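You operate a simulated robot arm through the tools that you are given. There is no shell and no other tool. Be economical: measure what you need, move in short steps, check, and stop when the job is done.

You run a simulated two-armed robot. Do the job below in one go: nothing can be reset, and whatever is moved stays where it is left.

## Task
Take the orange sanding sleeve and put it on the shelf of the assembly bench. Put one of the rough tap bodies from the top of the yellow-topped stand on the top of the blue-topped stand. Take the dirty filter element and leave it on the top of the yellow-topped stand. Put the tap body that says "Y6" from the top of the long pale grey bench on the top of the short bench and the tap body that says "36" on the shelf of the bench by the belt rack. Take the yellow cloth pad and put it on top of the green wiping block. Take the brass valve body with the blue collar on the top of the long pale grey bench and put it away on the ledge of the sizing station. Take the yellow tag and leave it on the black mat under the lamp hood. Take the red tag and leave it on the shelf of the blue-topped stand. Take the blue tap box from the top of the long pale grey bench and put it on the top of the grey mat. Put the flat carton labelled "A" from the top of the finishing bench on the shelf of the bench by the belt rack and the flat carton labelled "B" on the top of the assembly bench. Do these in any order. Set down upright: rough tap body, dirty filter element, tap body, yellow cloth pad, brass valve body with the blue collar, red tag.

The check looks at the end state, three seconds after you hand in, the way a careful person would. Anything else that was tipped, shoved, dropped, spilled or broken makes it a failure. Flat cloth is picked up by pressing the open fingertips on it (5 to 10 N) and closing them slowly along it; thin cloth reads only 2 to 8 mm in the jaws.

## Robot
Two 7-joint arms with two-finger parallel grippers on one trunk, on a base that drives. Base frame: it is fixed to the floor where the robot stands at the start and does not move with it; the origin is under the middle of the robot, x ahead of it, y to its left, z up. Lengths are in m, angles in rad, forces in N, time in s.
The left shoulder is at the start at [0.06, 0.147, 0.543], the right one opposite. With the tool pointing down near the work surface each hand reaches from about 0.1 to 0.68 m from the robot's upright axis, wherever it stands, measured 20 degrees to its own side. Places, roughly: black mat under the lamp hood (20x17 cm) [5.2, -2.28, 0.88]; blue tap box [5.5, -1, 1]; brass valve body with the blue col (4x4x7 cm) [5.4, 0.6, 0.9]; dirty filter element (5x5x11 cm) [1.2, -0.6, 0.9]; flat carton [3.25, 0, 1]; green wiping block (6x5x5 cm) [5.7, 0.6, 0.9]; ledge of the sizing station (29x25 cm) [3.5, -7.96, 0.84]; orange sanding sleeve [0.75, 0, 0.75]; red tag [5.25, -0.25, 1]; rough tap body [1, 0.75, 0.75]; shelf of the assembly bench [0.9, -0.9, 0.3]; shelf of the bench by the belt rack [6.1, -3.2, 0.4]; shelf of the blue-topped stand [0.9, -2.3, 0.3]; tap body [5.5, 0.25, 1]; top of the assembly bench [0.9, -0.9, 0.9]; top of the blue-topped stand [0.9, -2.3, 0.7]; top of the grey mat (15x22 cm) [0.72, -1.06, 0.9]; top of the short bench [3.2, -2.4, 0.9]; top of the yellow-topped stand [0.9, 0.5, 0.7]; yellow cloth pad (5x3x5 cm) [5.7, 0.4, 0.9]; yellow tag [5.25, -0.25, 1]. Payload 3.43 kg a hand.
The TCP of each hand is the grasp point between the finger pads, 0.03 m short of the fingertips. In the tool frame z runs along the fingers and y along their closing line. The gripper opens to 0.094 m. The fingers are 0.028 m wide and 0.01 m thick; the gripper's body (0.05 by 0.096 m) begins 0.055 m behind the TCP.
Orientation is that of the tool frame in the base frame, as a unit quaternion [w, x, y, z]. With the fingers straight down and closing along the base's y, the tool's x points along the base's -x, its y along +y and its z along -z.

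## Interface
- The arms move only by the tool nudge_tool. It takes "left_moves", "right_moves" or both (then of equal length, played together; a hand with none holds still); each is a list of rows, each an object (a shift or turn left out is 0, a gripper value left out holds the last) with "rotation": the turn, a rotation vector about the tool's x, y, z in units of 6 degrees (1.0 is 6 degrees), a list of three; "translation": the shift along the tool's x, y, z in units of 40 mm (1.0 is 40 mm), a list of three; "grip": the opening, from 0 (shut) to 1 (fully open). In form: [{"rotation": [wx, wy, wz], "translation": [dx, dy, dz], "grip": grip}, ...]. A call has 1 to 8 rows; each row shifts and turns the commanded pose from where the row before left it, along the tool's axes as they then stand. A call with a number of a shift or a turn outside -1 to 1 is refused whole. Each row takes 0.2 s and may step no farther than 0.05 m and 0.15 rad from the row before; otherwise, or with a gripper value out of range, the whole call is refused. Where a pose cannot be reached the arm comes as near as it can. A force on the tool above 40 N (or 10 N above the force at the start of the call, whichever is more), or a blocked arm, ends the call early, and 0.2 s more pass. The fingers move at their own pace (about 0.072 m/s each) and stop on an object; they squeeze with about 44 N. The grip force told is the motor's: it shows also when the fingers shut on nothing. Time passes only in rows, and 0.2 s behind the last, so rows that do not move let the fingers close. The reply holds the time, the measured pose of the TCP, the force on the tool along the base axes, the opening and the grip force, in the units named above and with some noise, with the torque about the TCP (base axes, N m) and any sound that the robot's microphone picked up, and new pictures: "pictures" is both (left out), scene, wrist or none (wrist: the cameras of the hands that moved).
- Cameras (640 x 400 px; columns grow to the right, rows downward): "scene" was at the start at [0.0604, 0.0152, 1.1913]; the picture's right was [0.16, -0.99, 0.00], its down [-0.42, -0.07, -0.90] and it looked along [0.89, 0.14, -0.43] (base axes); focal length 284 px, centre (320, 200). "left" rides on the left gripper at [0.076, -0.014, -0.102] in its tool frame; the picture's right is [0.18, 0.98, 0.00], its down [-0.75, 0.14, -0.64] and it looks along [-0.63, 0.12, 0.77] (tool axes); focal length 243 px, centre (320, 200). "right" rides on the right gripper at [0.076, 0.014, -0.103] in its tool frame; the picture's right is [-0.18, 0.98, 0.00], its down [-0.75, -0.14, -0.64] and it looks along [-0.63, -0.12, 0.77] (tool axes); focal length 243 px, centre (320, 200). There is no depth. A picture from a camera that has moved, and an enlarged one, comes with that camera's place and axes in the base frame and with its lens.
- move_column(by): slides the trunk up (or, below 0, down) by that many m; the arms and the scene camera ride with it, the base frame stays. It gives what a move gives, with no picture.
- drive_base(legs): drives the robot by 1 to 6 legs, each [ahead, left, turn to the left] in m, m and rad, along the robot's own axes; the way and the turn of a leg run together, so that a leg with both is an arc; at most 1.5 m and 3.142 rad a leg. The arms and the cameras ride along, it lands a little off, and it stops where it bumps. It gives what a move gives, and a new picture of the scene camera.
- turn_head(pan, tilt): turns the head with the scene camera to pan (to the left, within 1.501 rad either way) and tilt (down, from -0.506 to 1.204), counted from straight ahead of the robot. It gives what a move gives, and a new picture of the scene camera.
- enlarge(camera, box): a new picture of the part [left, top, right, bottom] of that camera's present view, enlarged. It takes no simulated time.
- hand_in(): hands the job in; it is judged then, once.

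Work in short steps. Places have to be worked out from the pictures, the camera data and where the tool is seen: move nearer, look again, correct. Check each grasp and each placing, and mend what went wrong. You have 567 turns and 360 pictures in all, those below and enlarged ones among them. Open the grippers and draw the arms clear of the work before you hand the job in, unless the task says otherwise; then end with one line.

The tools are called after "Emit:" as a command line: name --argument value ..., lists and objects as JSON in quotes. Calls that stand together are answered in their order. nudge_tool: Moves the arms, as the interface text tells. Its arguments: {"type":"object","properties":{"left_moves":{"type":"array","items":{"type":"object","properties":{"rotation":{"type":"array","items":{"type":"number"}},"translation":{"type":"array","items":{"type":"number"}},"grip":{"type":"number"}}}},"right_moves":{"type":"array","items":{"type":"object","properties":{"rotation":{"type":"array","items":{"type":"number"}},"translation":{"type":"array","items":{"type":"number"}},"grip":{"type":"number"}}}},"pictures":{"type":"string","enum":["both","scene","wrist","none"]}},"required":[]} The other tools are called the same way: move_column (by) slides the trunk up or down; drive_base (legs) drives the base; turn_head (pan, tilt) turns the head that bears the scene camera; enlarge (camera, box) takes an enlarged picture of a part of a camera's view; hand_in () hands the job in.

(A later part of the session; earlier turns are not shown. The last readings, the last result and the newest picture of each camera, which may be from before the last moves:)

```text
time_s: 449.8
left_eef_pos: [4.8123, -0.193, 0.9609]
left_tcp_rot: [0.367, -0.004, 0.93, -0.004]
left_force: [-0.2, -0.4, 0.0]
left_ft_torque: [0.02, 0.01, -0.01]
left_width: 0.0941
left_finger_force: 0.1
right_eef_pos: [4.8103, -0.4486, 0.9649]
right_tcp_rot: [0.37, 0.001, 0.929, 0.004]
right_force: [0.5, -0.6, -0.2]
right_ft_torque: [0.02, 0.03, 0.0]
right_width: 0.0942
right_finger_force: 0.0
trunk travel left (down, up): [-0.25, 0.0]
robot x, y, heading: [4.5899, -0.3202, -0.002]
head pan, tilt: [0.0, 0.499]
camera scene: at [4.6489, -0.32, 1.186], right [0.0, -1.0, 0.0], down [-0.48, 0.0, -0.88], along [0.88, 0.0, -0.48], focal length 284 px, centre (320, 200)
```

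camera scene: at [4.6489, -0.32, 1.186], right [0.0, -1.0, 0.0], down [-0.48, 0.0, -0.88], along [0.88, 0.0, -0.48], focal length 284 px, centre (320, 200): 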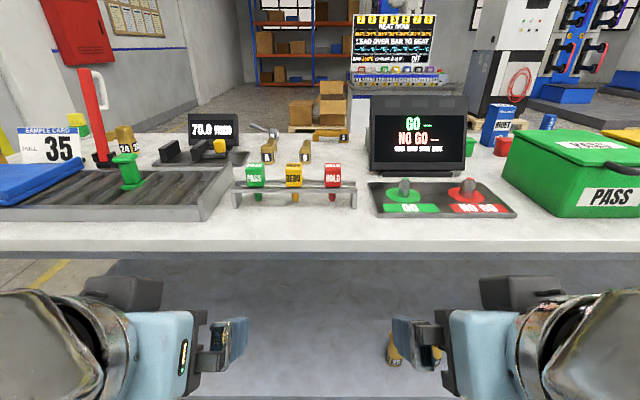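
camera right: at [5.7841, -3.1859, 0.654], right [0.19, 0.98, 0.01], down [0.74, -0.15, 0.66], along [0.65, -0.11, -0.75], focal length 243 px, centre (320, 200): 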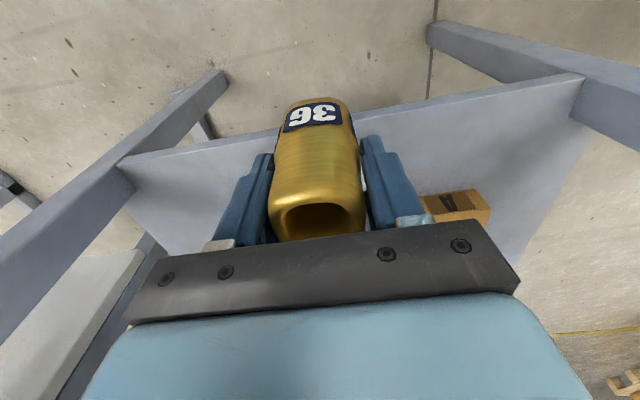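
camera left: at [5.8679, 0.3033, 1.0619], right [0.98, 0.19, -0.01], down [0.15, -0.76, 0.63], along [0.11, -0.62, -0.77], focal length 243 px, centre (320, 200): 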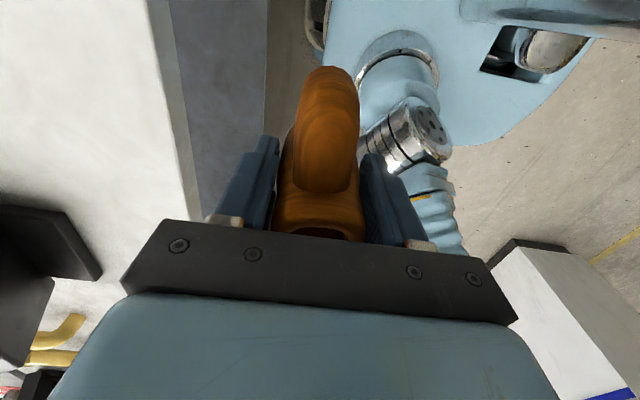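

Great view. With this pitch, tool z = (0.69, 0, −0.73). I bring the left hand to a pre-grasp point 8 cm before REDO along the finger direction.

Emit:
nudge_tool --left_moves '[{"translation": [-0.86, -0.235, 0.56], "grip": 0.66}, {"translation": [-0.86, -0.235, 0.56], "grip": 0.66}, {"translation": [-0.86, -0.235, 0.56]}, {"translation": [-0.86, -0.235, 0.56]}, {"translation": [-0.86, -0.235, 0.56]}, {"translation": [-0.86, -0.235, 0.56]}, {"translation": [-0.86, -0.235, 0.56]}, {"translation": [-0.86, -0.235, 0.56]}]' --pictures "both"

```text
time_s: 451.6
left_eef_pos: [5.1339, -0.268, 1.0176]
left_tcp_rot: [0.366, -0.003, 0.931, -0.003]
left_force: [-0.5, -0.3, 0.4]
left_ft_torque: [0.0, -0.02, -0.04]
left_width: 0.0622
left_finger_force: 0.1
right_eef_pos: [4.8114, -0.4476, 0.9636]
right_tcp_rot: [0.37, 0.002, 0.929, 0.004]
right_force: [-0.4, 0.1, -0.1]
right_ft_torque: [-0.02, -0.02, 0.0]
right_width: 0.0937
right_finger_force: 0.1
trunk travel left (down, up): [-0.25, 0.0]
robot x, y, heading: [4.5911, -0.3228, 0.0]
head pan, tilt: [0.0, 0.499]
camera scene: at [4.6489, -0.3199, 1.186], right [0.0, -1.0, 0.0], down [-0.48, 0.0, -0.88], along [0.88, 0.0, -0.48], focal length 284 px, centre (320, 200)
camera left: at [5.009, -0.2808, 1.0417], right [-0.14, 0.98, -0.13], down [0.11, 0.15, 0.98], along [0.98, 0.12, -0.13], focal length 243 px, centre (320, 200)
```

scene: 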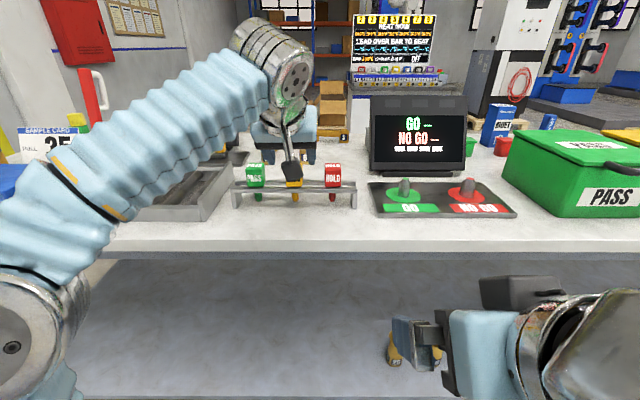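
left: 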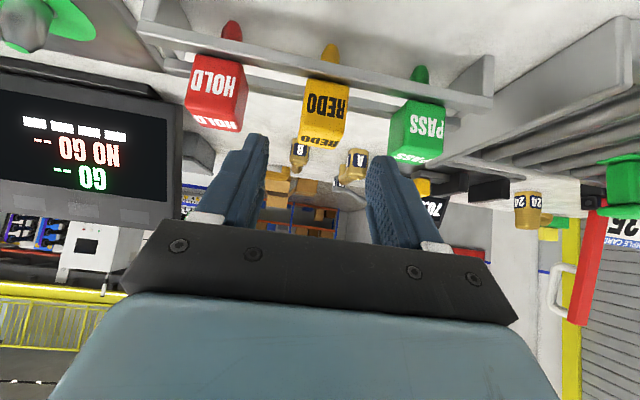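

REDO is centred at y ≈ −0.265, x ≈ 5.188. I advance 75 mm along the fingers and close.

Emit:
nudge_tool --left_moves '[{"translation": [-0.03, 0.05, 0.5]}, {"translation": [-0.03, 0, 0.5]}, {"translation": [-0.03, 0, 0.5]}, {"translation": [-0.02, 0, 0.35]}, {"grip": 0.15}, {"grip": 0.15}, {"grip": 0.15}, {"grip": 0.15}]' --pictures "wrist"

```text
time_s: 453.4
left_eef_pos: [5.1906, -0.2648, 0.968]
left_tcp_rot: [0.367, -0.005, 0.93, -0.002]
left_force: [0.1, -0.5, 0.5]
left_ft_torque: [-0.01, 0.01, 0.0]
left_width: 0.0375
left_finger_force: 43.9
right_eef_pos: [4.8112, -0.4472, 0.9639]
right_tcp_rot: [0.37, 0.002, 0.929, 0.004]
right_force: [0.6, -0.1, 0.5]
right_ft_torque: [0.04, -0.02, 0.03]
right_width: 0.0939
right_finger_force: 0.1
trunk travel left (down, up): [-0.25, 0.0]
robot x, y, heading: [4.5879, -0.3197, -0.001]
head pan, tilt: [0.0, 0.499]
camera left: at [5.0644, -0.278, 0.9912], right [-0.14, 0.98, -0.13], down [0.11, 0.15, 0.98], along [0.98, 0.12, -0.13], focal length 243 px, centre (320, 200)
```

left: 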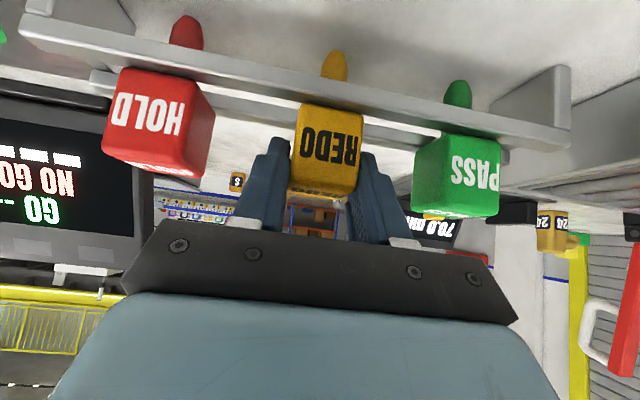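

REDO is gripped (37 mm). I lift vertically 7 cm (tool x and z combined), then pull back.

Emit:
nudge_tool --left_moves '[{"translation": [-0.3, 0, -0.32]}, {"translation": [-0.3, 0, -0.32]}, {"translation": [-0.3, 0, -0.32]}, {"translation": [-0.3, 0, -0.32]}]' --pictures "scene"

```text
time_s: 454.4
left_eef_pos: [5.1913, -0.2615, 1.0383]
left_tcp_rot: [0.366, -0.004, 0.931, -0.004]
left_force: [0.1, 0.3, -0.7]
left_ft_torque: [-0.01, 0.02, 0.03]
left_width: 0.0373
left_finger_force: 43.6
right_eef_pos: [4.8108, -0.4488, 0.9643]
right_tcp_rot: [0.37, 0.002, 0.929, 0.003]
right_force: [0.0, 0.4, 0.4]
right_ft_torque: [0.02, 0.01, 0.02]
right_width: 0.0938
right_finger_force: 0.0
trunk travel left (down, up): [-0.25, 0.0]
robot x, y, heading: [4.5882, -0.3193, 0.001]
head pan, tilt: [0.0, 0.499]
camera scene: at [4.6492, -0.32, 1.1859], right [0.0, -1.0, 0.0], down [-0.48, 0.0, -0.88], along [0.88, 0.0, -0.48], focal length 284 px, centre (320, 200)
```

scene: 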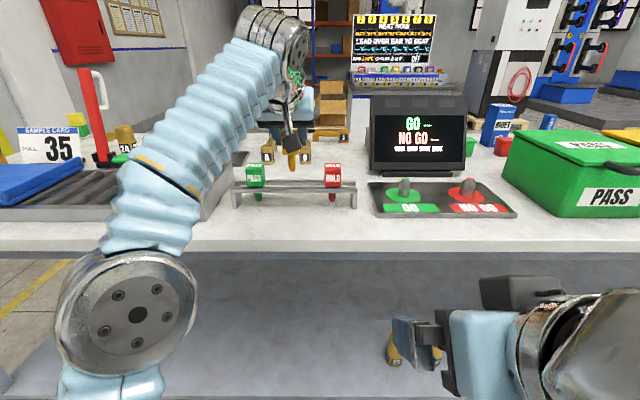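

Lifted free. I retract the left hand (and shift it left), then send the right hand to HOLD's pre-grasp.

Emit:
nudge_tool --left_moves '[{"translation": [0.68, 0.2, -0.64]}, {"translation": [0.68, 0.2, -0.64]}, {"translation": [0.68, 0.2, -0.64]}, {"translation": [0.68, 0.2, -0.64]}, {"translation": [0.68, 0.2, -0.64]}, {"translation": [0.68, 0.2, -0.64]}, {"translation": [0.68, 0.2, -0.64]}, {"translation": [0.68, 0.2, -0.64]}]' --pictures "none"

Emit:
nudge_tool --right_moves '[{"translation": [-0.857, 0.319, 0.569], "grip": 0.66}, {"translation": [-0.857, 0.319, 0.569], "grip": 0.66}, {"translation": [-0.857, 0.319, 0.569]}, {"translation": [-0.857, 0.319, 0.569]}, {"translation": [-0.857, 0.319, 0.569]}, {"translation": [-0.857, 0.319, 0.569]}, {"translation": [-0.857, 0.319, 0.569]}, {"translation": [-0.857, 0.319, 0.569]}]' --pictures "wrist"

```text
time_s: 456.2
left_eef_pos: [4.8901, -0.199, 1.0362]
left_tcp_rot: [0.367, -0.005, 0.93, -0.002]
left_force: [-1.1, 0.0, -0.7]
left_ft_torque: [0.01, 0.01, 0.01]
left_width: 0.0372
left_finger_force: 43.6
right_eef_pos: [4.8116, -0.4483, 0.9652]
right_tcp_rot: [0.37, 0.002, 0.929, 0.004]
right_force: [-0.1, -0.7, 0.8]
right_ft_torque: [0.0, 0.01, 0.02]
right_width: 0.094
right_finger_force: 0.1
trunk travel left (down, up): [-0.25, 0.0]
robot x, y, heading: [4.5928, -0.3181, -0.004]
head pan, tilt: [0.0, 0.499]
```

```text
time_s: 458.0
left_eef_pos: [4.891, -0.1989, 1.037]
left_tcp_rot: [0.366, -0.005, 0.931, -0.002]
left_force: [-0.4, -0.7, -0.2]
left_ft_torque: [-0.01, 0.0, -0.02]
left_width: 0.037
left_finger_force: 44.3
right_eef_pos: [5.1351, -0.3476, 1.0194]
right_tcp_rot: [0.37, 0.002, 0.929, 0.003]
right_force: [-0.8, -0.4, 0.0]
right_ft_torque: [0.0, -0.01, 0.03]
right_width: 0.062
right_finger_force: 0.1
trunk travel left (down, up): [-0.25, 0.0]
robot x, y, heading: [4.5877, -0.3199, 0.0]
head pan, tilt: [0.0, 0.499]
camera right: at [5.0087, -0.3332, 1.0416], right [0.13, 0.98, 0.13], down [0.11, -0.15, 0.98], along [0.99, -0.12, -0.12], focal length 243 px, centre (320, 200)
```

right: 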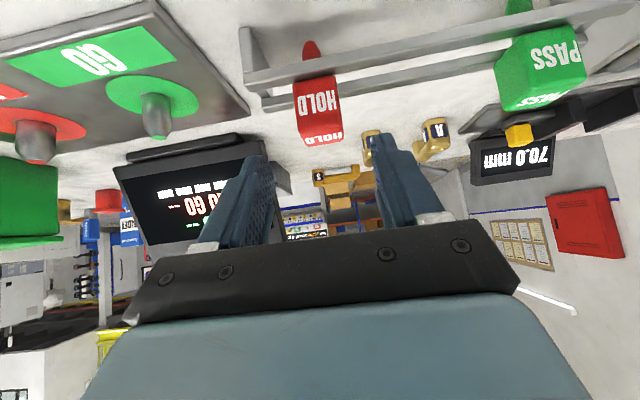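

HOLD is aligned (y ≈ −0.349). I advance, close, and lift vertically.

Emit:
nudge_tool --right_moves '[{"translation": [-0.03, -0.03, 0.5]}, {"translation": [-0.03, 0, 0.5]}, {"translation": [-0.03, 0, 0.5]}, {"translation": [-0.02, 0, 0.35]}, {"grip": 0.15}, {"grip": 0.15}, {"grip": 0.15}, {"grip": 0.15}]' --pictures "wrist"

Emit:
nudge_tool --right_moves '[{"translation": [-0.3, 0, -0.32]}, {"translation": [-0.3, 0, -0.32]}, {"translation": [-0.3, 0, -0.32]}, {"translation": [-0.3, 0, -0.32]}, {"translation": [0.68, -0.2, -0.64]}, {"translation": [0.68, -0.2, -0.64]}, {"translation": [0.68, -0.2, -0.64]}, {"translation": [0.68, -0.2, -0.64]}]' --pictures "both"

```text
time_s: 459.8
left_eef_pos: [4.8899, -0.1991, 1.0378]
left_tcp_rot: [0.366, -0.005, 0.93, -0.003]
left_force: [-0.5, 0.4, -0.8]
left_ft_torque: [-0.03, -0.01, 0.02]
left_width: 0.0372
left_finger_force: 44.3
right_eef_pos: [5.1892, -0.3474, 0.9717]
right_tcp_rot: [0.369, 0.001, 0.929, 0.004]
right_force: [-0.5, 0.2, 0.3]
right_ft_torque: [0.03, 0.0, 0.03]
right_width: 0.0371
right_finger_force: 44.3
trunk travel left (down, up): [-0.25, 0.0]
robot x, y, heading: [4.5886, -0.3163, 0.001]
head pan, tilt: [0.0, 0.499]
camera right: at [5.0638, -0.3337, 0.9934], right [0.13, 0.98, 0.14], down [0.11, -0.15, 0.98], along [0.99, -0.12, -0.12], focal length 243 px, centre (320, 200)
```

right: 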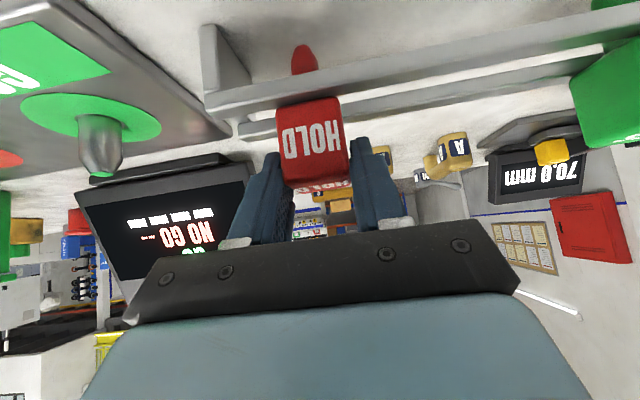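

```text
time_s: 461.6
left_eef_pos: [4.8907, -0.1989, 1.0369]
left_tcp_rot: [0.366, -0.005, 0.93, -0.003]
left_force: [0.2, -0.1, -1.5]
left_ft_torque: [0.02, 0.0, -0.04]
left_width: 0.0371
left_finger_force: 44.5
right_eef_pos: [5.0392, -0.3808, 1.0373]
right_tcp_rot: [0.369, 0.003, 0.929, 0.004]
right_force: [0.0, 0.8, -1.8]
right_ft_torque: [0.01, 0.02, -0.01]
right_width: 0.0374
right_finger_force: 43.4
trunk travel left (down, up): [-0.25, 0.0]
robot x, y, heading: [4.5905, -0.3215, -0.002]
head pan, tilt: [0.0, 0.499]
camera scene: at [4.6494, -0.3199, 1.1859], right [0.0, -1.0, 0.0], down [-0.48, 0.0, -0.88], along [0.88, 0.0, -0.48], focal length 284 px, centre (320, 200)
camera right: at [4.9138, -0.3672, 1.0604], right [0.13, 0.98, 0.14], down [0.11, -0.15, 0.98], along [0.99, -0.12, -0.12], focal length 243 px, centre (320, 200)
```

scene: 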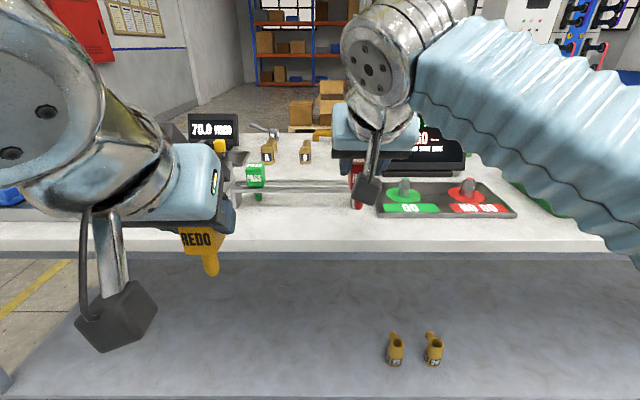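
right: 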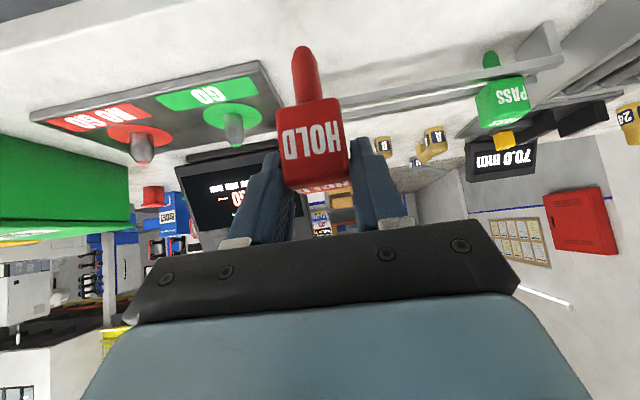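

Both tags are free. I zoom on the stem tip shape, since the red tag must be set upright.

Emit:
enlarge --camera "right" --box '[240, 30, 400, 210]'

Emit:
enlarge --camera "scene" --box '[150, 190, 270, 290]'

```text
2.22 times, centred on (320, 120) of right
camera zoom: at [4.9138, -0.3672, 1.0604], right [0.13, 0.98, 0.14], down [0.11, -0.15, 0.98], along [0.99, -0.12, -0.12], focal length 539 px, centre (320, 378)
```

zoom: 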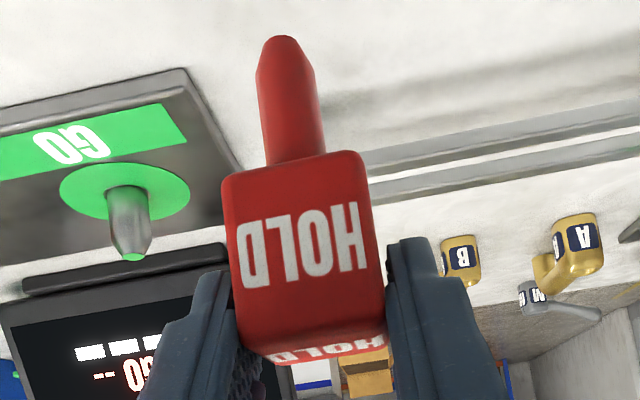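

```text
4.00 times, centred on (210, 240) of scene
camera zoom: at [4.6494, -0.3199, 1.1859], right [0.0, -1.0, 0.0], down [-0.48, 0.0, -0.88], along [0.88, 0.0, -0.48], focal length 1137 px, centre (760, 40)
```

zoom: 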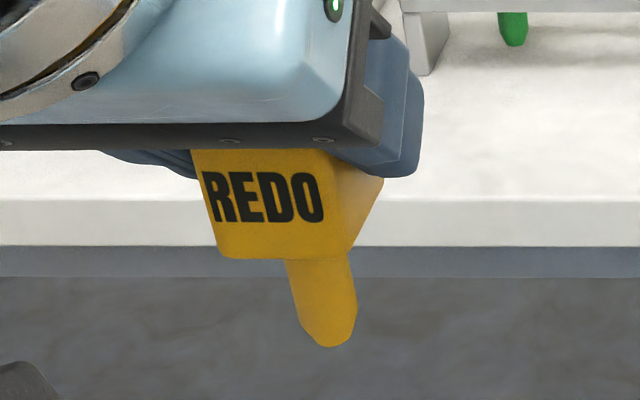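

The stem end is small but flat-ish; I'll plan a careful upright set-down later. First I retract the right hand and take REDO to the black mat.

Emit:
nudge_tool --right_moves '[{"translation": [0.68, -0.2, -0.64]}, {"translation": [0.68, -0.2, -0.64]}, {"translation": [0.68, -0.2, -0.64]}, {"translation": [0.68, -0.2, -0.64]}]' --left_moves '[{"translation": [0.5, 0, -0.47]}, {"translation": [0.5, 0, -0.47]}, {}, {}]' --pictures "none"

Emit:
drive_base --legs '[[-0.25, 0, 0], [0, -1.05, 0], [0, -1.0, 0]]'

```text
time_s: 462.6
left_eef_pos: [4.8357, -0.2001, 1.0392]
left_tcp_rot: [0.366, -0.004, 0.93, -0.002]
left_force: [-0.2, -0.3, -0.5]
left_ft_torque: [-0.02, -0.02, 0.01]
left_width: 0.0372
left_finger_force: 43.9
right_eef_pos: [4.8919, -0.4105, 1.0399]
right_tcp_rot: [0.369, 0.002, 0.929, 0.004]
right_force: [0.5, 0.0, -1.8]
right_ft_torque: [-0.01, 0.02, -0.01]
right_width: 0.0371
right_finger_force: 44.5
trunk travel left (down, up): [-0.25, 0.0]
robot x, y, heading: [4.5926, -0.3159, 0.001]
head pan, tilt: [0.0, 0.499]
```

```text
time_s: 474.3
left_eef_pos: [4.6301, -2.2525, 1.0382]
left_tcp_rot: [0.367, -0.024, 0.93, 0.004]
left_force: [0.5, 0.1, -0.7]
left_ft_torque: [0.0, -0.02, -0.01]
left_width: 0.0374
left_finger_force: 44.1
right_eef_pos: [4.6978, -2.4592, 1.0391]
right_tcp_rot: [0.369, -0.02, 0.929, 0.013]
right_force: [0.6, 0.2, -1.1]
right_ft_torque: [-0.01, -0.03, 0.0]
right_width: 0.0371
right_finger_force: 44.0
trunk travel left (down, up): [-0.25, 0.0]
robot x, y, heading: [4.3917, -2.3817, 0.049]
head pan, tilt: [0.0, 0.499]
camera scene: at [4.4502, -2.3796, 1.186], right [0.05, -1.0, 0.0], down [-0.48, -0.02, -0.88], along [0.88, 0.04, -0.48], focal length 284 px, centre (320, 200)
```

scene: 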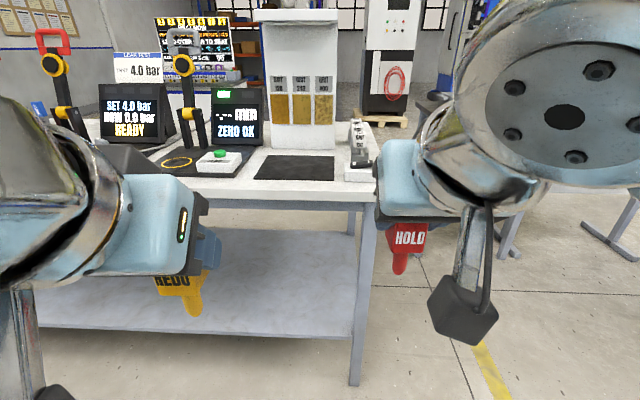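

The mat is at (5.205, −2.275) in front of the hood stand. I square up and drive 0.25 m closer.

Emit:
drive_base --legs '[[0.25, 0.0, -0.049]]'

Emit:
nudge_tool --left_moves '[{"translation": [-0.6, 0, 0.56]}, {"translation": [-0.6, 0, 0.56]}, {"translation": [-0.6, 0, 0.56]}, {"translation": [-0.6, 0, 0.56]}, {"translation": [-0.6, 0, 0.56]}, {"translation": [-0.6, 0, 0.56]}, {"translation": [-0.6, 0, 0.56]}, {"translation": [-0.6, 0, 0.56]}]' --pictures "scene"

```text
time_s: 476.1
left_eef_pos: [4.8817, -2.2558, 1.0376]
left_tcp_rot: [0.367, -0.005, 0.93, -0.002]
left_force: [0.2, 0.5, -0.3]
left_ft_torque: [-0.01, 0.02, -0.03]
left_width: 0.0373
left_finger_force: 43.9
right_eef_pos: [4.9405, -2.466, 1.0391]
right_tcp_rot: [0.369, 0.002, 0.929, 0.004]
right_force: [-0.9, 0.5, -0.5]
right_ft_torque: [0.01, -0.02, -0.01]
right_width: 0.0372
right_finger_force: 44.0
trunk travel left (down, up): [-0.25, 0.0]
robot x, y, heading: [4.6381, -2.376, 0.007]
head pan, tilt: [0.0, 0.499]
camera scene: at [4.6957, -2.3763, 1.186], right [0.0, -1.0, 0.0], down [-0.48, 0.0, -0.88], along [0.88, 0.0, -0.48], focal length 284 px, centre (320, 200)
```

scene: 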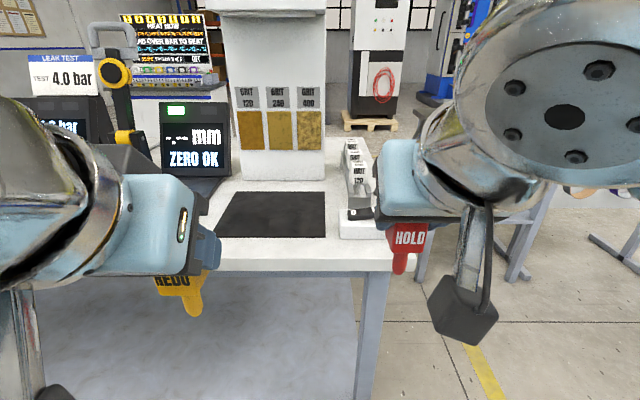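

```text
time_s: 477.9
left_eef_pos: [5.1441, -2.2542, 1.0375]
left_tcp_rot: [0.367, -0.004, 0.93, -0.003]
left_force: [-0.7, 0.0, -0.1]
left_ft_torque: [0.0, 0.0, -0.02]
left_width: 0.0371
left_finger_force: 44.2
right_eef_pos: [4.9409, -2.4665, 1.04]
right_tcp_rot: [0.37, 0.001, 0.929, 0.004]
right_force: [-0.6, 0.7, -0.5]
right_ft_torque: [0.03, 0.02, -0.01]
right_width: 0.0373
right_finger_force: 43.8
trunk travel left (down, up): [-0.25, 0.0]
robot x, y, heading: [4.6365, -2.3775, 0.008]
head pan, tilt: [0.0, 0.499]
camera scene: at [4.6958, -2.3763, 1.186], right [0.0, -1.0, 0.0], down [-0.48, 0.0, -0.88], along [0.88, 0.0, -0.48], focal length 284 px, centre (320, 200)
```

scene: 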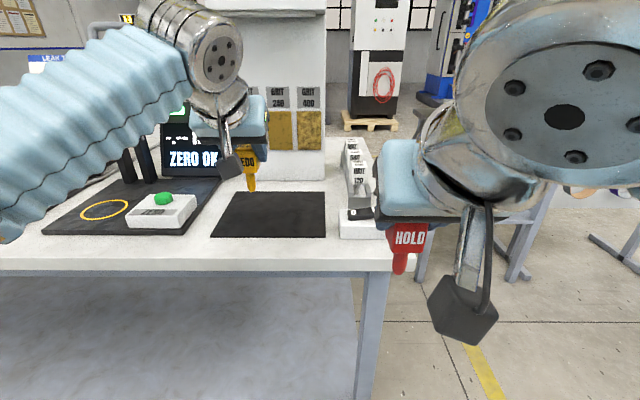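

The mat spans x 5.117–5.296, y −2.385…−2.18. I move over its centre and reduce the pitch by 24° so the tag leans and will lie down gently toward +x.

Emit:
nudge_tool --left_moves '[{"translation": [-0.16, -0.36, 0.8]}, {"translation": [-0.16, -0.36, 0.79]}, {"rotation": [0, 1, 0]}, {"rotation": [0, 1, 0]}, {"rotation": [0, 1, 0]}, {"rotation": [0, 1, 0]}, {}]' --pictures "scene"

```text
time_s: 479.5
left_eef_pos: [5.1974, -2.283, 0.9988]
left_tcp_rot: [0.191, -0.003, 0.982, -0.003]
left_force: [0.2, -0.6, -0.4]
left_ft_torque: [0.0, 0.01, -0.03]
left_width: 0.0369
left_finger_force: 44.2
left hand out of reach, approached as far as the arm can: row 6
right_eef_pos: [4.9407, -2.4668, 1.0396]
right_tcp_rot: [0.37, 0.001, 0.929, 0.005]
right_force: [-0.1, -0.2, -1.0]
right_ft_torque: [-0.01, 0.02, -0.03]
right_width: 0.037
right_finger_force: 43.8
trunk travel left (down, up): [-0.25, 0.0]
robot x, y, heading: [4.6346, -2.3795, 0.002]
head pan, tilt: [0.0, 0.499]
camera scene: at [4.6959, -2.3763, 1.1859], right [0.0, -1.0, 0.0], down [-0.48, 0.0, -0.88], along [0.88, 0.0, -0.48], focal length 284 px, centre (320, 200)
```

scene: 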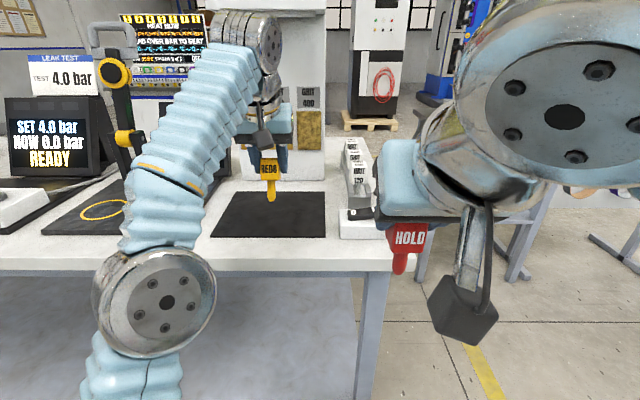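

I lower vertically toward the mat in steps.

Emit:
nudge_tool --left_moves '[{"translation": [0.09, 0, 0.22]}, {"translation": [0.09, 0, 0.22]}, {"translation": [0.09, 0, 0.22]}, {"translation": [0.04, 0, 0.1]}, {"translation": [0.04, 0, 0.1]}, {"translation": [0.04, 0, 0.1]}, {"translation": [0.04, 0, 0.1]}]' --pictures "wrist"

```text
time_s: 481.1
left_eef_pos: [5.1967, -2.284, 0.9598]
left_tcp_rot: [0.196, -0.005, 0.981, -0.005]
left_force: [6.0, 1.2, 40.8]
left_ft_torque: [0.03, 0.33, 0.04]
left_width: 0.0377
left_finger_force: 43.9
right_eef_pos: [4.9391, -2.4673, 1.0405]
right_tcp_rot: [0.371, 0.002, 0.929, 0.004]
right_force: [-0.7, 0.3, -0.7]
right_ft_torque: [0.03, 0.03, 0.0]
right_width: 0.0371
right_finger_force: 43.6
trunk travel left (down, up): [-0.25, 0.0]
robot x, y, heading: [4.634, -2.3747, 0.004]
head pan, tilt: [0.0, 0.499]
camera left: at [5.0858, -2.2968, 1.0255], right [-0.18, 0.98, -0.08], down [0.45, 0.15, 0.88], along [0.88, 0.12, -0.47], focal length 243 px, centre (320, 200)
```

left: 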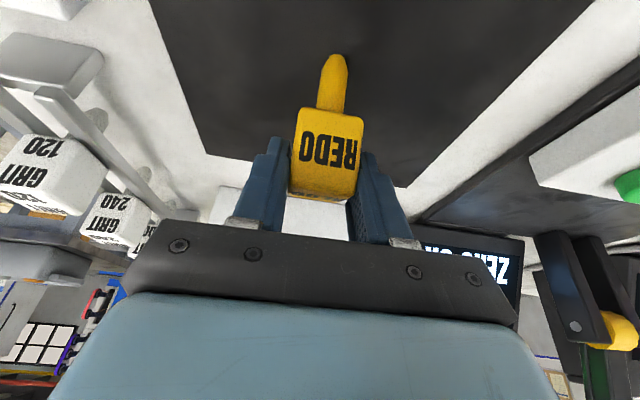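

Tip contact. I ease up 3 mm and open so the tag lies down on the mat.

Emit:
nudge_tool --left_moves '[{"translation": [-0.03, 0, -0.07]}, {"grip": 0.6}, {"grip": 0.7}, {}, {}, {}]' --pictures "wrist"

```text
time_s: 482.5
left_eef_pos: [5.1981, -2.2833, 0.9581]
left_tcp_rot: [0.192, -0.004, 0.981, -0.003]
left_force: [-1.0, -0.6, 1.4]
left_ft_torque: [0.0, 0.01, -0.02]
left_width: 0.0661
left_finger_force: 0.1
right_eef_pos: [4.9394, -2.4662, 1.0388]
right_tcp_rot: [0.37, 0.0, 0.929, 0.005]
right_force: [-0.7, 0.5, -1.3]
right_ft_torque: [0.0, -0.02, 0.0]
right_width: 0.0372
right_finger_force: 44.3
trunk travel left (down, up): [-0.25, 0.0]
robot x, y, heading: [4.6363, -2.3758, 0.002]
head pan, tilt: [0.0, 0.499]
camera left: at [5.0884, -2.2966, 1.0251], right [-0.18, 0.98, -0.08], down [0.46, 0.15, 0.88], along [0.87, 0.12, -0.48], focal length 243 px, centre (320, 200)
```

left: 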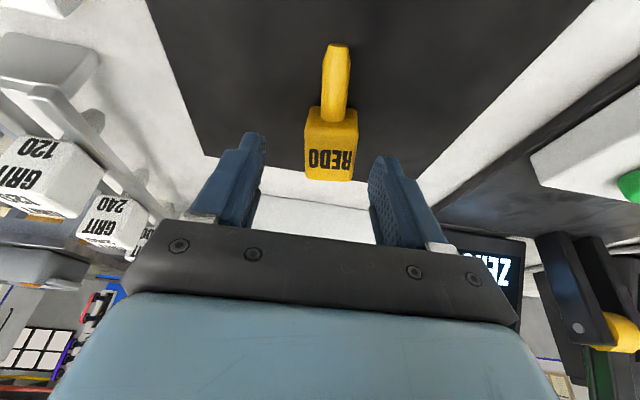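

The yellow tag lies on the mat. I lift, retract and then go for the blue tap box on the east side, keeping the red tag.

Emit:
nudge_tool --left_moves '[{"translation": [-0.2, 0, -0.7]}, {"translation": [-0.1, 0, -0.8]}, {"translation": [0.8, 0, -0.5]}, {"translation": [0.8, 0, -0.5]}, {"translation": [0.8, 0, -0.5]}, {"translation": [0.8, 0, -0.3]}, {"translation": [0.8, 0, -0.3]}, {}]' --pictures "scene"

```text
time_s: 484.3
left_eef_pos: [5.0022, -2.2841, 1.0341]
left_tcp_rot: [0.19, -0.004, 0.982, -0.003]
left_force: [0.9, 0.6, -0.4]
left_ft_torque: [-0.04, -0.03, 0.06]
left_width: 0.0658
left_finger_force: 0.0
left hand out of reach, approached as far as the arm can: row 2
right_eef_pos: [4.9405, -2.4665, 1.0392]
right_tcp_rot: [0.369, 0.001, 0.929, 0.004]
right_force: [-0.6, 0.0, -1.6]
right_ft_torque: [0.01, 0.0, -0.01]
right_width: 0.0373
right_finger_force: 44.1
trunk travel left (down, up): [-0.25, 0.0]
robot x, y, heading: [4.6366, -2.3774, 0.005]
head pan, tilt: [0.0, 0.499]
camera scene: at [4.6957, -2.3762, 1.186], right [0.0, -1.0, 0.0], down [-0.48, 0.0, -0.88], along [0.88, 0.0, -0.48], focal length 284 px, centre (320, 200)
```

scene: 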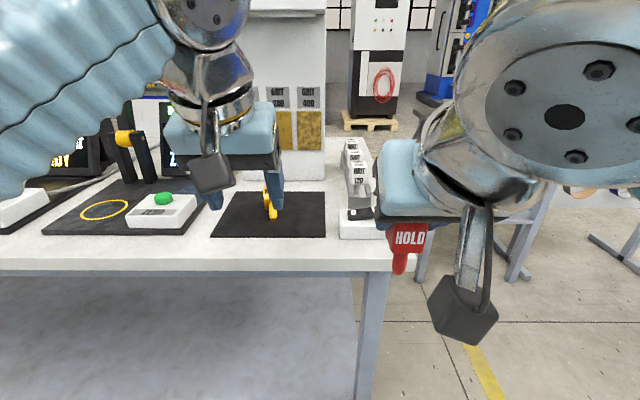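

The yellow tag rests on the mat. I drive around the north end to the bench's east side for the tap box.

Emit:
drive_base --legs '[[-0.3, 0, 0], [0, 1.3, 0], [0, 1.3, 0], [0, 1.2, 0], [1.1, 0, 0], [1.1, 0, 0]]'

Emit:
drive_base --legs '[[0, 0, -3.1], [0, 1.2, 0], [0, 1.1, 0]]'

```text
time_s: 514.8
left_eef_pos: [6.9069, 1.5249, 1.0345]
left_tcp_rot: [0.19, -0.006, 0.982, -0.003]
left_force: [-0.6, 0.6, 0.0]
left_ft_torque: [-0.02, 0.0, 0.03]
left_width: 0.066
left_finger_force: 0.0
right_eef_pos: [6.8452, 1.3442, 1.0403]
right_tcp_rot: [0.37, 0.0, 0.929, 0.005]
right_force: [0.7, 0.6, 0.4]
right_ft_torque: [0.01, -0.01, -0.01]
right_width: 0.0372
right_finger_force: 44.2
trunk travel left (down, up): [-0.25, 0.0]
robot x, y, heading: [6.5437, 1.4322, 0.01]
head pan, tilt: [0.0, 0.499]
camera scene: at [6.6012, 1.4334, 1.186], right [0.01, -1.0, 0.0], down [-0.48, 0.0, -0.88], along [0.88, 0.01, -0.48], focal length 284 px, centre (320, 200)
```

scene: 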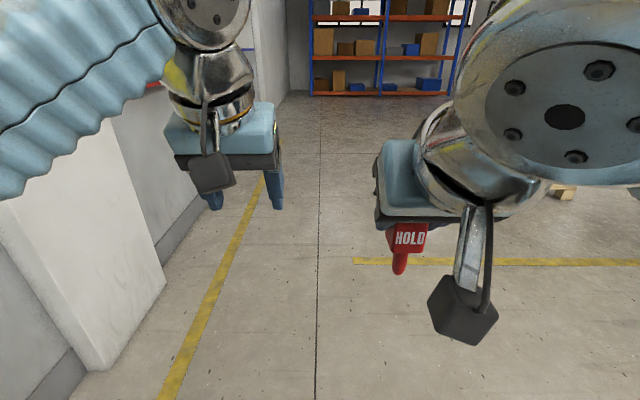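

```text
time_s: 533.2
left_eef_pos: [6.5933, -1.0022, 1.0344]
left_tcp_rot: [0.013, 0.978, 0.085, -0.191]
left_force: [-0.6, 0.1, 0.2]
left_ft_torque: [-0.02, -0.01, 0.05]
left_width: 0.0658
left_finger_force: 0.0
right_eef_pos: [6.6231, -0.8131, 1.0397]
right_tcp_rot: [0.034, 0.926, 0.075, -0.368]
right_force: [0.1, 0.8, -1.0]
right_ft_torque: [0.02, 0.02, 0.02]
right_width: 0.0375
right_finger_force: 44.0
trunk travel left (down, up): [-0.25, 0.0]
robot x, y, heading: [6.9381, -0.8497, -2.979]
head pan, tilt: [0.0, 0.499]
camera scene: at [6.8782, -0.8605, 1.186], right [-0.17, 0.99, 0.0], down [0.47, 0.08, -0.88], along [-0.87, -0.15, -0.48], focal length 284 px, centre (320, 200)
```

scene: 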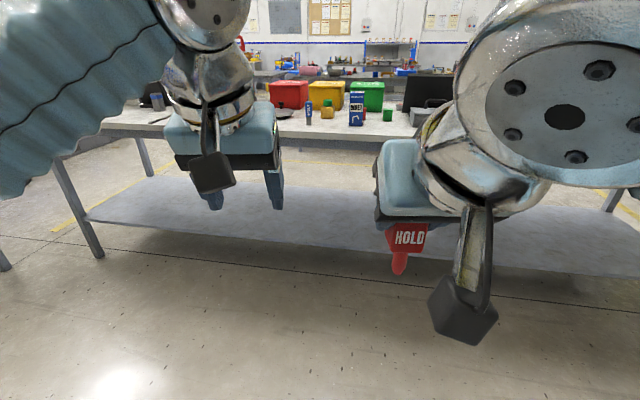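

I zoom on the blue box area.

Emit:
enlarge --camera "scene" --box '[260, 70, 440, 150]'

```text
3.56 times, centred on (350, 110) of scene
camera zoom: at [6.8782, -0.8605, 1.186], right [-0.17, 0.99, 0.0], down [0.47, 0.08, -0.88], along [-0.87, -0.15, -0.48], focal length 1010 px, centre (213, 520)
```

zoom: 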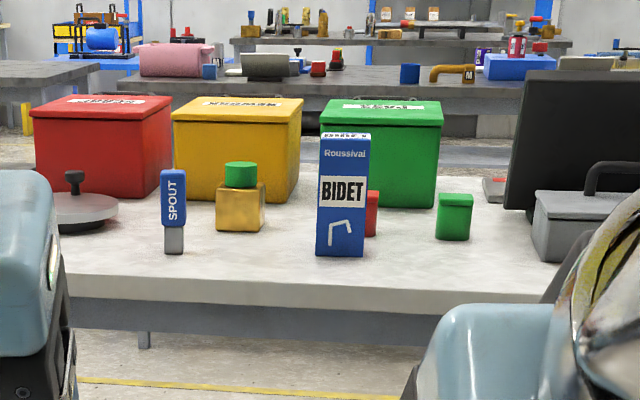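

The blue "BIDET" box stands at ≈(5.63, −0.92), about 15 cm tall and 5.7 cm wide. I square up, approach, and pitch the left hand more horizontally for a side grasp.

Emit:
drive_base --legs '[[0, 0, -0.163], [0.65, -0.04, 0]]'

Emit:
nudge_tool --left_moves '[{"rotation": [0, -1, 0], "grip": 1}, {"rotation": [0, -1, 0]}, {"rotation": [0, -1, 0]}, {"rotation": [0, -1, 0]}, {"rotation": [0, -1, 0]}, {"rotation": [0, -1, 0]}, {"rotation": [0, -1, 0]}, {}]' --pictures "scene"

```text
time_s: 537.6
left_eef_pos: [5.9027, -0.9053, 1.0334]
left_tcp_rot: [-0.003, 0.982, 0.004, -0.191]
left_force: [0.1, 0.2, -1.0]
left_ft_torque: [0.0, 0.02, 0.0]
left_width: 0.0654
left_finger_force: 0.0
right_eef_pos: [5.9646, -0.7236, 1.0388]
right_tcp_rot: [0.004, 0.929, -0.002, -0.37]
right_force: [0.4, 0.0, -1.2]
right_ft_torque: [0.01, -0.02, 0.02]
right_width: 0.0374
right_finger_force: 44.1
trunk travel left (down, up): [-0.25, 0.0]
robot x, y, heading: [6.269, -0.8129, -3.139]
head pan, tilt: [0.0, 0.499]
camera scene: at [6.2078, -0.8134, 1.186], right [0.0, 1.0, 0.0], down [0.48, 0.0, -0.88], along [-0.88, 0.0, -0.48], focal length 284 px, centre (320, 200)
```

scene: 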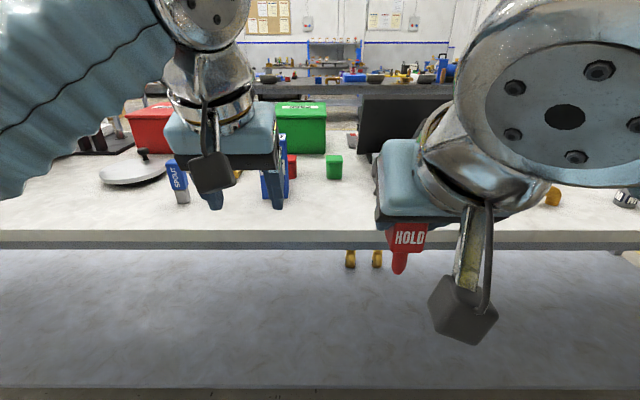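

```text
time_s: 539.4
left_eef_pos: [5.9019, -0.9049, 1.0339]
left_tcp_rot: [-0.003, 0.848, 0.004, -0.53]
left_force: [-0.1, -0.8, -0.4]
left_ft_torque: [-0.04, -0.01, 0.01]
left_width: 0.094
left_finger_force: 0.1
right_eef_pos: [5.9639, -0.7238, 1.0384]
right_tcp_rot: [0.004, 0.929, -0.002, -0.37]
right_force: [-0.4, 0.9, -0.3]
right_ft_torque: [0.04, 0.04, 0.04]
right_width: 0.0375
right_finger_force: 44.3
trunk travel left (down, up): [-0.25, 0.0]
robot x, y, heading: [6.2683, -0.816, -3.144]
head pan, tilt: [0.0, 0.499]
camera scene: at [6.2079, -0.8134, 1.186], right [0.0, 1.0, 0.0], down [0.48, 0.0, -0.88], along [-0.88, 0.0, -0.48], focal length 284 px, centre (320, 200)
```

scene: 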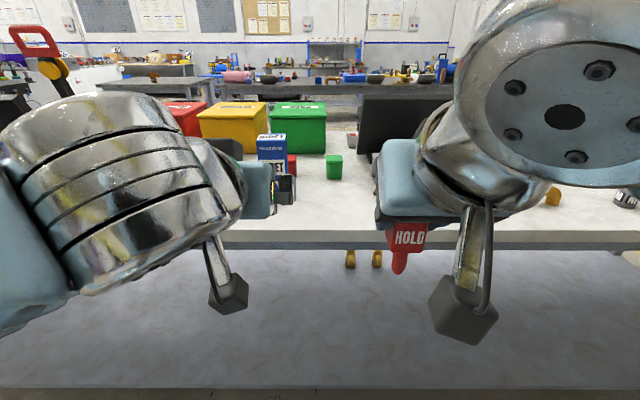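

Box centre ≈ (5.607, −0.913), top ≈ 1.01. With the left at 64° pitch I move to a pre-grasp 12 cm short.

Emit:
nudge_tool --left_moves '[{"translation": [-0.315, 0.04, 0.887]}, {"translation": [-0.315, 0.04, 0.887]}, {"translation": [-0.315, 0.04, 0.887]}, {"translation": [-0.315, 0.04, 0.887]}, {"translation": [-0.315, 0.04, 0.887]}, {}]' --pictures "both"

```text
time_s: 540.8
left_eef_pos: [5.7162, -0.9132, 1.0156]
left_tcp_rot: [-0.002, 0.848, 0.003, -0.53]
left_force: [-0.1, -0.8, -0.9]
left_ft_torque: [0.04, 0.03, -0.02]
left_width: 0.094
left_finger_force: 0.1
right_eef_pos: [5.9635, -0.7232, 1.0391]
right_tcp_rot: [0.004, 0.929, -0.003, -0.369]
right_force: [0.0, 0.6, -0.8]
right_ft_torque: [0.03, -0.02, 0.05]
right_width: 0.0373
right_finger_force: 44.3
trunk travel left (down, up): [-0.25, 0.0]
robot x, y, heading: [6.2697, -0.8157, -3.142]
head pan, tilt: [0.0, 0.499]
camera scene: at [6.2075, -0.8133, 1.1859], right [0.0, 1.0, 0.0], down [0.48, 0.0, -0.88], along [-0.88, 0.0, -0.48], focal length 284 px, centre (320, 200)
camera left: at [5.8408, -0.8963, 0.992], right [0.09, -0.98, -0.17], down [0.25, -0.15, 0.96], along [-0.97, -0.12, 0.23], focal length 243 px, centre (320, 200)
```

scene: 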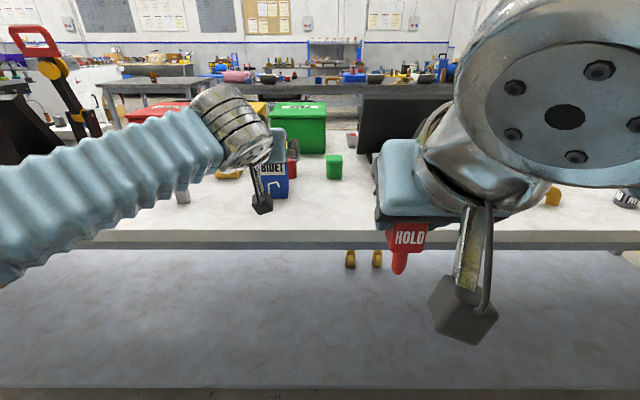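
left: 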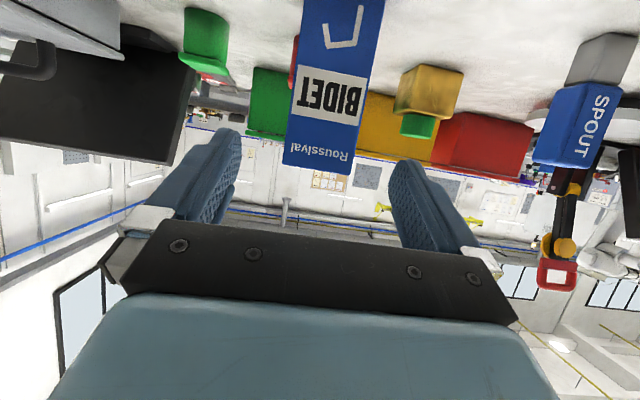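

The box is centred on the approach line. I advance 12 cm along the fingers and close.

Emit:
nudge_tool --left_moves '[{"translation": [0, 0, 0.8]}, {"translation": [0, 0.05, 0.8]}, {"translation": [0, 0, 0.8]}, {"translation": [0, 0, 0.6]}, {"grip": 0.3}, {"grip": 0.3}, {"grip": 0.3}, {"grip": 0.3}]' --pictures "wrist"

```text
time_s: 542.6
left_eef_pos: [5.6091, -0.9154, 0.9603]
left_tcp_rot: [-0.002, 0.848, 0.004, -0.53]
left_force: [-1.5, -3.3, 2.5]
left_ft_torque: [-0.43, 0.26, 0.04]
left_width: 0.0623
left_finger_force: 43.3
right_eef_pos: [5.9652, -0.7237, 1.0398]
right_tcp_rot: [0.004, 0.929, -0.003, -0.37]
right_force: [-0.3, -0.2, -0.6]
right_ft_torque: [0.0, -0.01, -0.03]
right_width: 0.0371
right_finger_force: 43.3
trunk travel left (down, up): [-0.25, 0.0]
robot x, y, heading: [6.2648, -0.8146, -3.142]
head pan, tilt: [0.0, 0.499]
camera left: at [5.7339, -0.8984, 0.9372], right [0.09, -0.98, -0.17], down [0.25, -0.15, 0.96], along [-0.96, -0.13, 0.23], focal length 243 px, centre (320, 200)
```

left: 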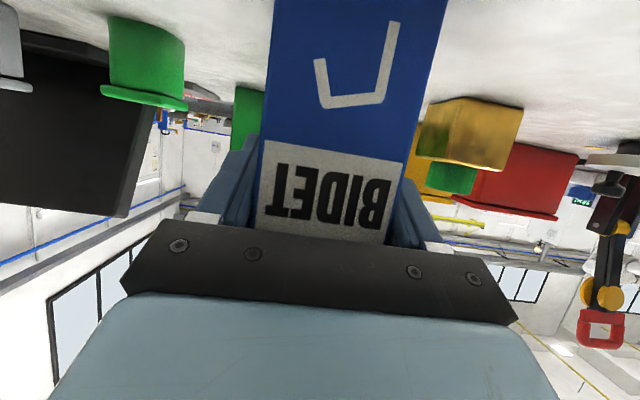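

The box is held (62 mm). I lift 5 cm and pull back.

Emit:
nudge_tool --left_moves '[{"translation": [-0.56, 0, -0.28]}, {"translation": [-0.56, 0, -0.28]}, {"translation": [0.41, 0, -0.84]}, {"translation": [0.41, 0, -0.84]}, {"translation": [0.41, 0, -0.84]}, {"translation": [0.41, 0, -0.84]}, {"translation": [0.41, 0, -0.84]}, {"translation": [0.41, 0, -0.84]}]' --pictures "scene"

```text
time_s: 544.4
left_eef_pos: [5.8335, -0.9158, 1.0113]
left_tcp_rot: [-0.003, 0.848, 0.004, -0.53]
left_force: [-0.3, -1.1, -4.7]
left_ft_torque: [0.03, 0.06, 0.03]
left_width: 0.0621
left_finger_force: 43.7
right_eef_pos: [5.964, -0.724, 1.039]
right_tcp_rot: [0.004, 0.929, -0.002, -0.37]
right_force: [0.4, -1.2, 0.0]
right_ft_torque: [0.01, 0.01, 0.03]
right_width: 0.0372
right_finger_force: 43.9
trunk travel left (down, up): [-0.25, 0.0]
robot x, y, heading: [6.2683, -0.8149, -3.139]
head pan, tilt: [0.0, 0.499]
camera scene: at [6.2073, -0.8134, 1.1859], right [0.0, 1.0, 0.0], down [0.48, 0.0, -0.88], along [-0.88, 0.0, -0.48], focal length 284 px, centre (320, 200)
```

scene: 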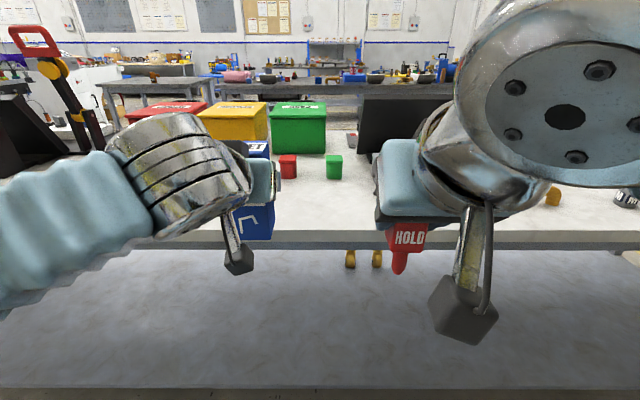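

Now I drive west along the north corridor to the front of the assembly bench.

Emit:
drive_base --legs '[[-0.35, 0, 0], [0, -1.2, 0], [0, -1.2, 0], [1.4, 0, 0], [1.4, 0, 0]]'

```text
time_s: 571.1
left_eef_pos: [3.3763, 1.4121, 1.011]
left_tcp_rot: [0.0, 0.849, 0.008, -0.529]
left_force: [0.5, -0.3, -5.0]
left_ft_torque: [0.01, 0.02, 0.01]
left_width: 0.0622
left_finger_force: 43.7
right_eef_pos: [3.5062, 1.6059, 1.0407]
right_tcp_rot: [0.006, 0.929, 0.002, -0.37]
right_force: [0.2, 0.1, -0.9]
right_ft_torque: [0.01, 0.0, -0.03]
right_width: 0.0371
right_finger_force: 44.7
trunk travel left (down, up): [-0.25, 0.0]
robot x, y, heading: [3.8123, 1.5167, -3.132]
head pan, tilt: [0.0, 0.499]
camera scene: at [3.7496, 1.518, 1.1859], right [-0.01, 1.0, 0.0], down [0.48, 0.0, -0.88], along [-0.88, -0.01, -0.48], focal length 284 px, centre (320, 200)
```

scene: 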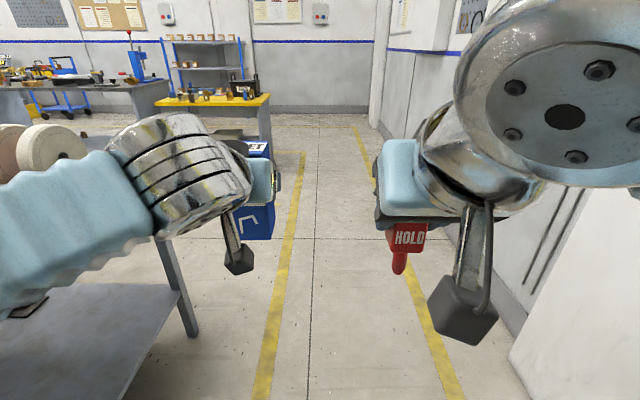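

The corridor is clear. I continue west to x ≈ −0.1.

Emit:
drive_base --legs '[[1.4, -0.08, 0], [1.4, 0, 0], [1.15, 0, 0]]'

Emit:
drive_base --legs '[[0, 0, 3.13], [0, -1.3, 0], [0, -1.35, 0]]'

```text
time_s: 590.0
left_eef_pos: [-0.5295, 1.6027, 1.011]
left_tcp_rot: [-0.011, 0.848, -0.009, -0.53]
left_force: [0.1, 0.3, -4.2]
left_ft_torque: [0.02, -0.01, 0.0]
left_width: 0.0622
left_finger_force: 44.2
right_eef_pos: [-0.3918, 1.7918, 1.0401]
right_tcp_rot: [-0.002, 0.929, -0.018, -0.37]
right_force: [-0.1, 0.1, -0.2]
right_ft_torque: [0.0, -0.02, -0.01]
right_width: 0.0372
right_finger_force: 44.0
trunk travel left (down, up): [-0.25, 0.0]
robot x, y, heading: [-0.0909, 1.6864, 3.111]
head pan, tilt: [0.0, 0.499]
camera scene: at [-0.1528, 1.6939, 1.1859], right [0.03, 1.0, 0.0], down [0.48, -0.02, -0.88], along [-0.88, 0.03, -0.48], focal length 284 px, centre (320, 200)
```

scene: 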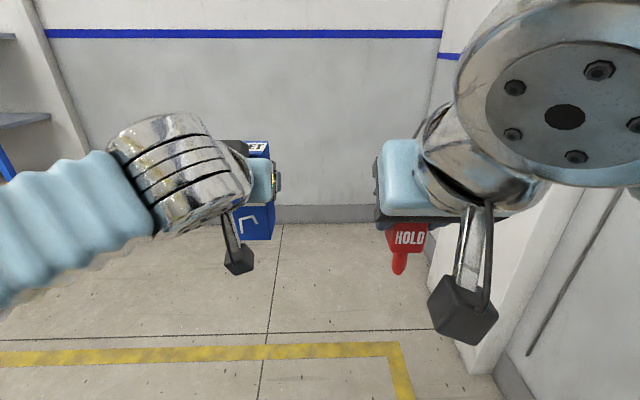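

```text
time_s: 609.9
left_eef_pos: [0.1796, -0.8328, 1.0105]
left_tcp_rot: [0.529, 0.016, 0.848, -0.015]
left_force: [0.4, 0.5, -4.8]
left_ft_torque: [0.0, -0.05, -0.02]
left_width: 0.0622
left_finger_force: 44.3
right_eef_pos: [0.0402, -1.0203, 1.0407]
right_tcp_rot: [0.369, 0.024, 0.929, -0.004]
right_force: [1.3, 0.3, -0.3]
right_ft_torque: [-0.01, 0.0, -0.02]
right_width: 0.0368
right_finger_force: 43.6
trunk travel left (down, up): [-0.25, 0.0]
robot x, y, heading: [-0.2613, -0.9153, -0.045]
head pan, tilt: [0.0, 0.499]
camera scene: at [-0.2001, -0.918, 1.1859], right [-0.05, -1.0, 0.0], down [-0.48, 0.02, -0.88], along [0.88, -0.04, -0.48], focal length 284 px, centre (320, 200)
```

scene: 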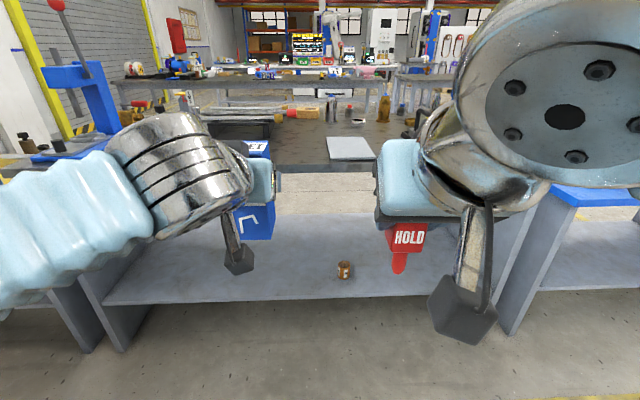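

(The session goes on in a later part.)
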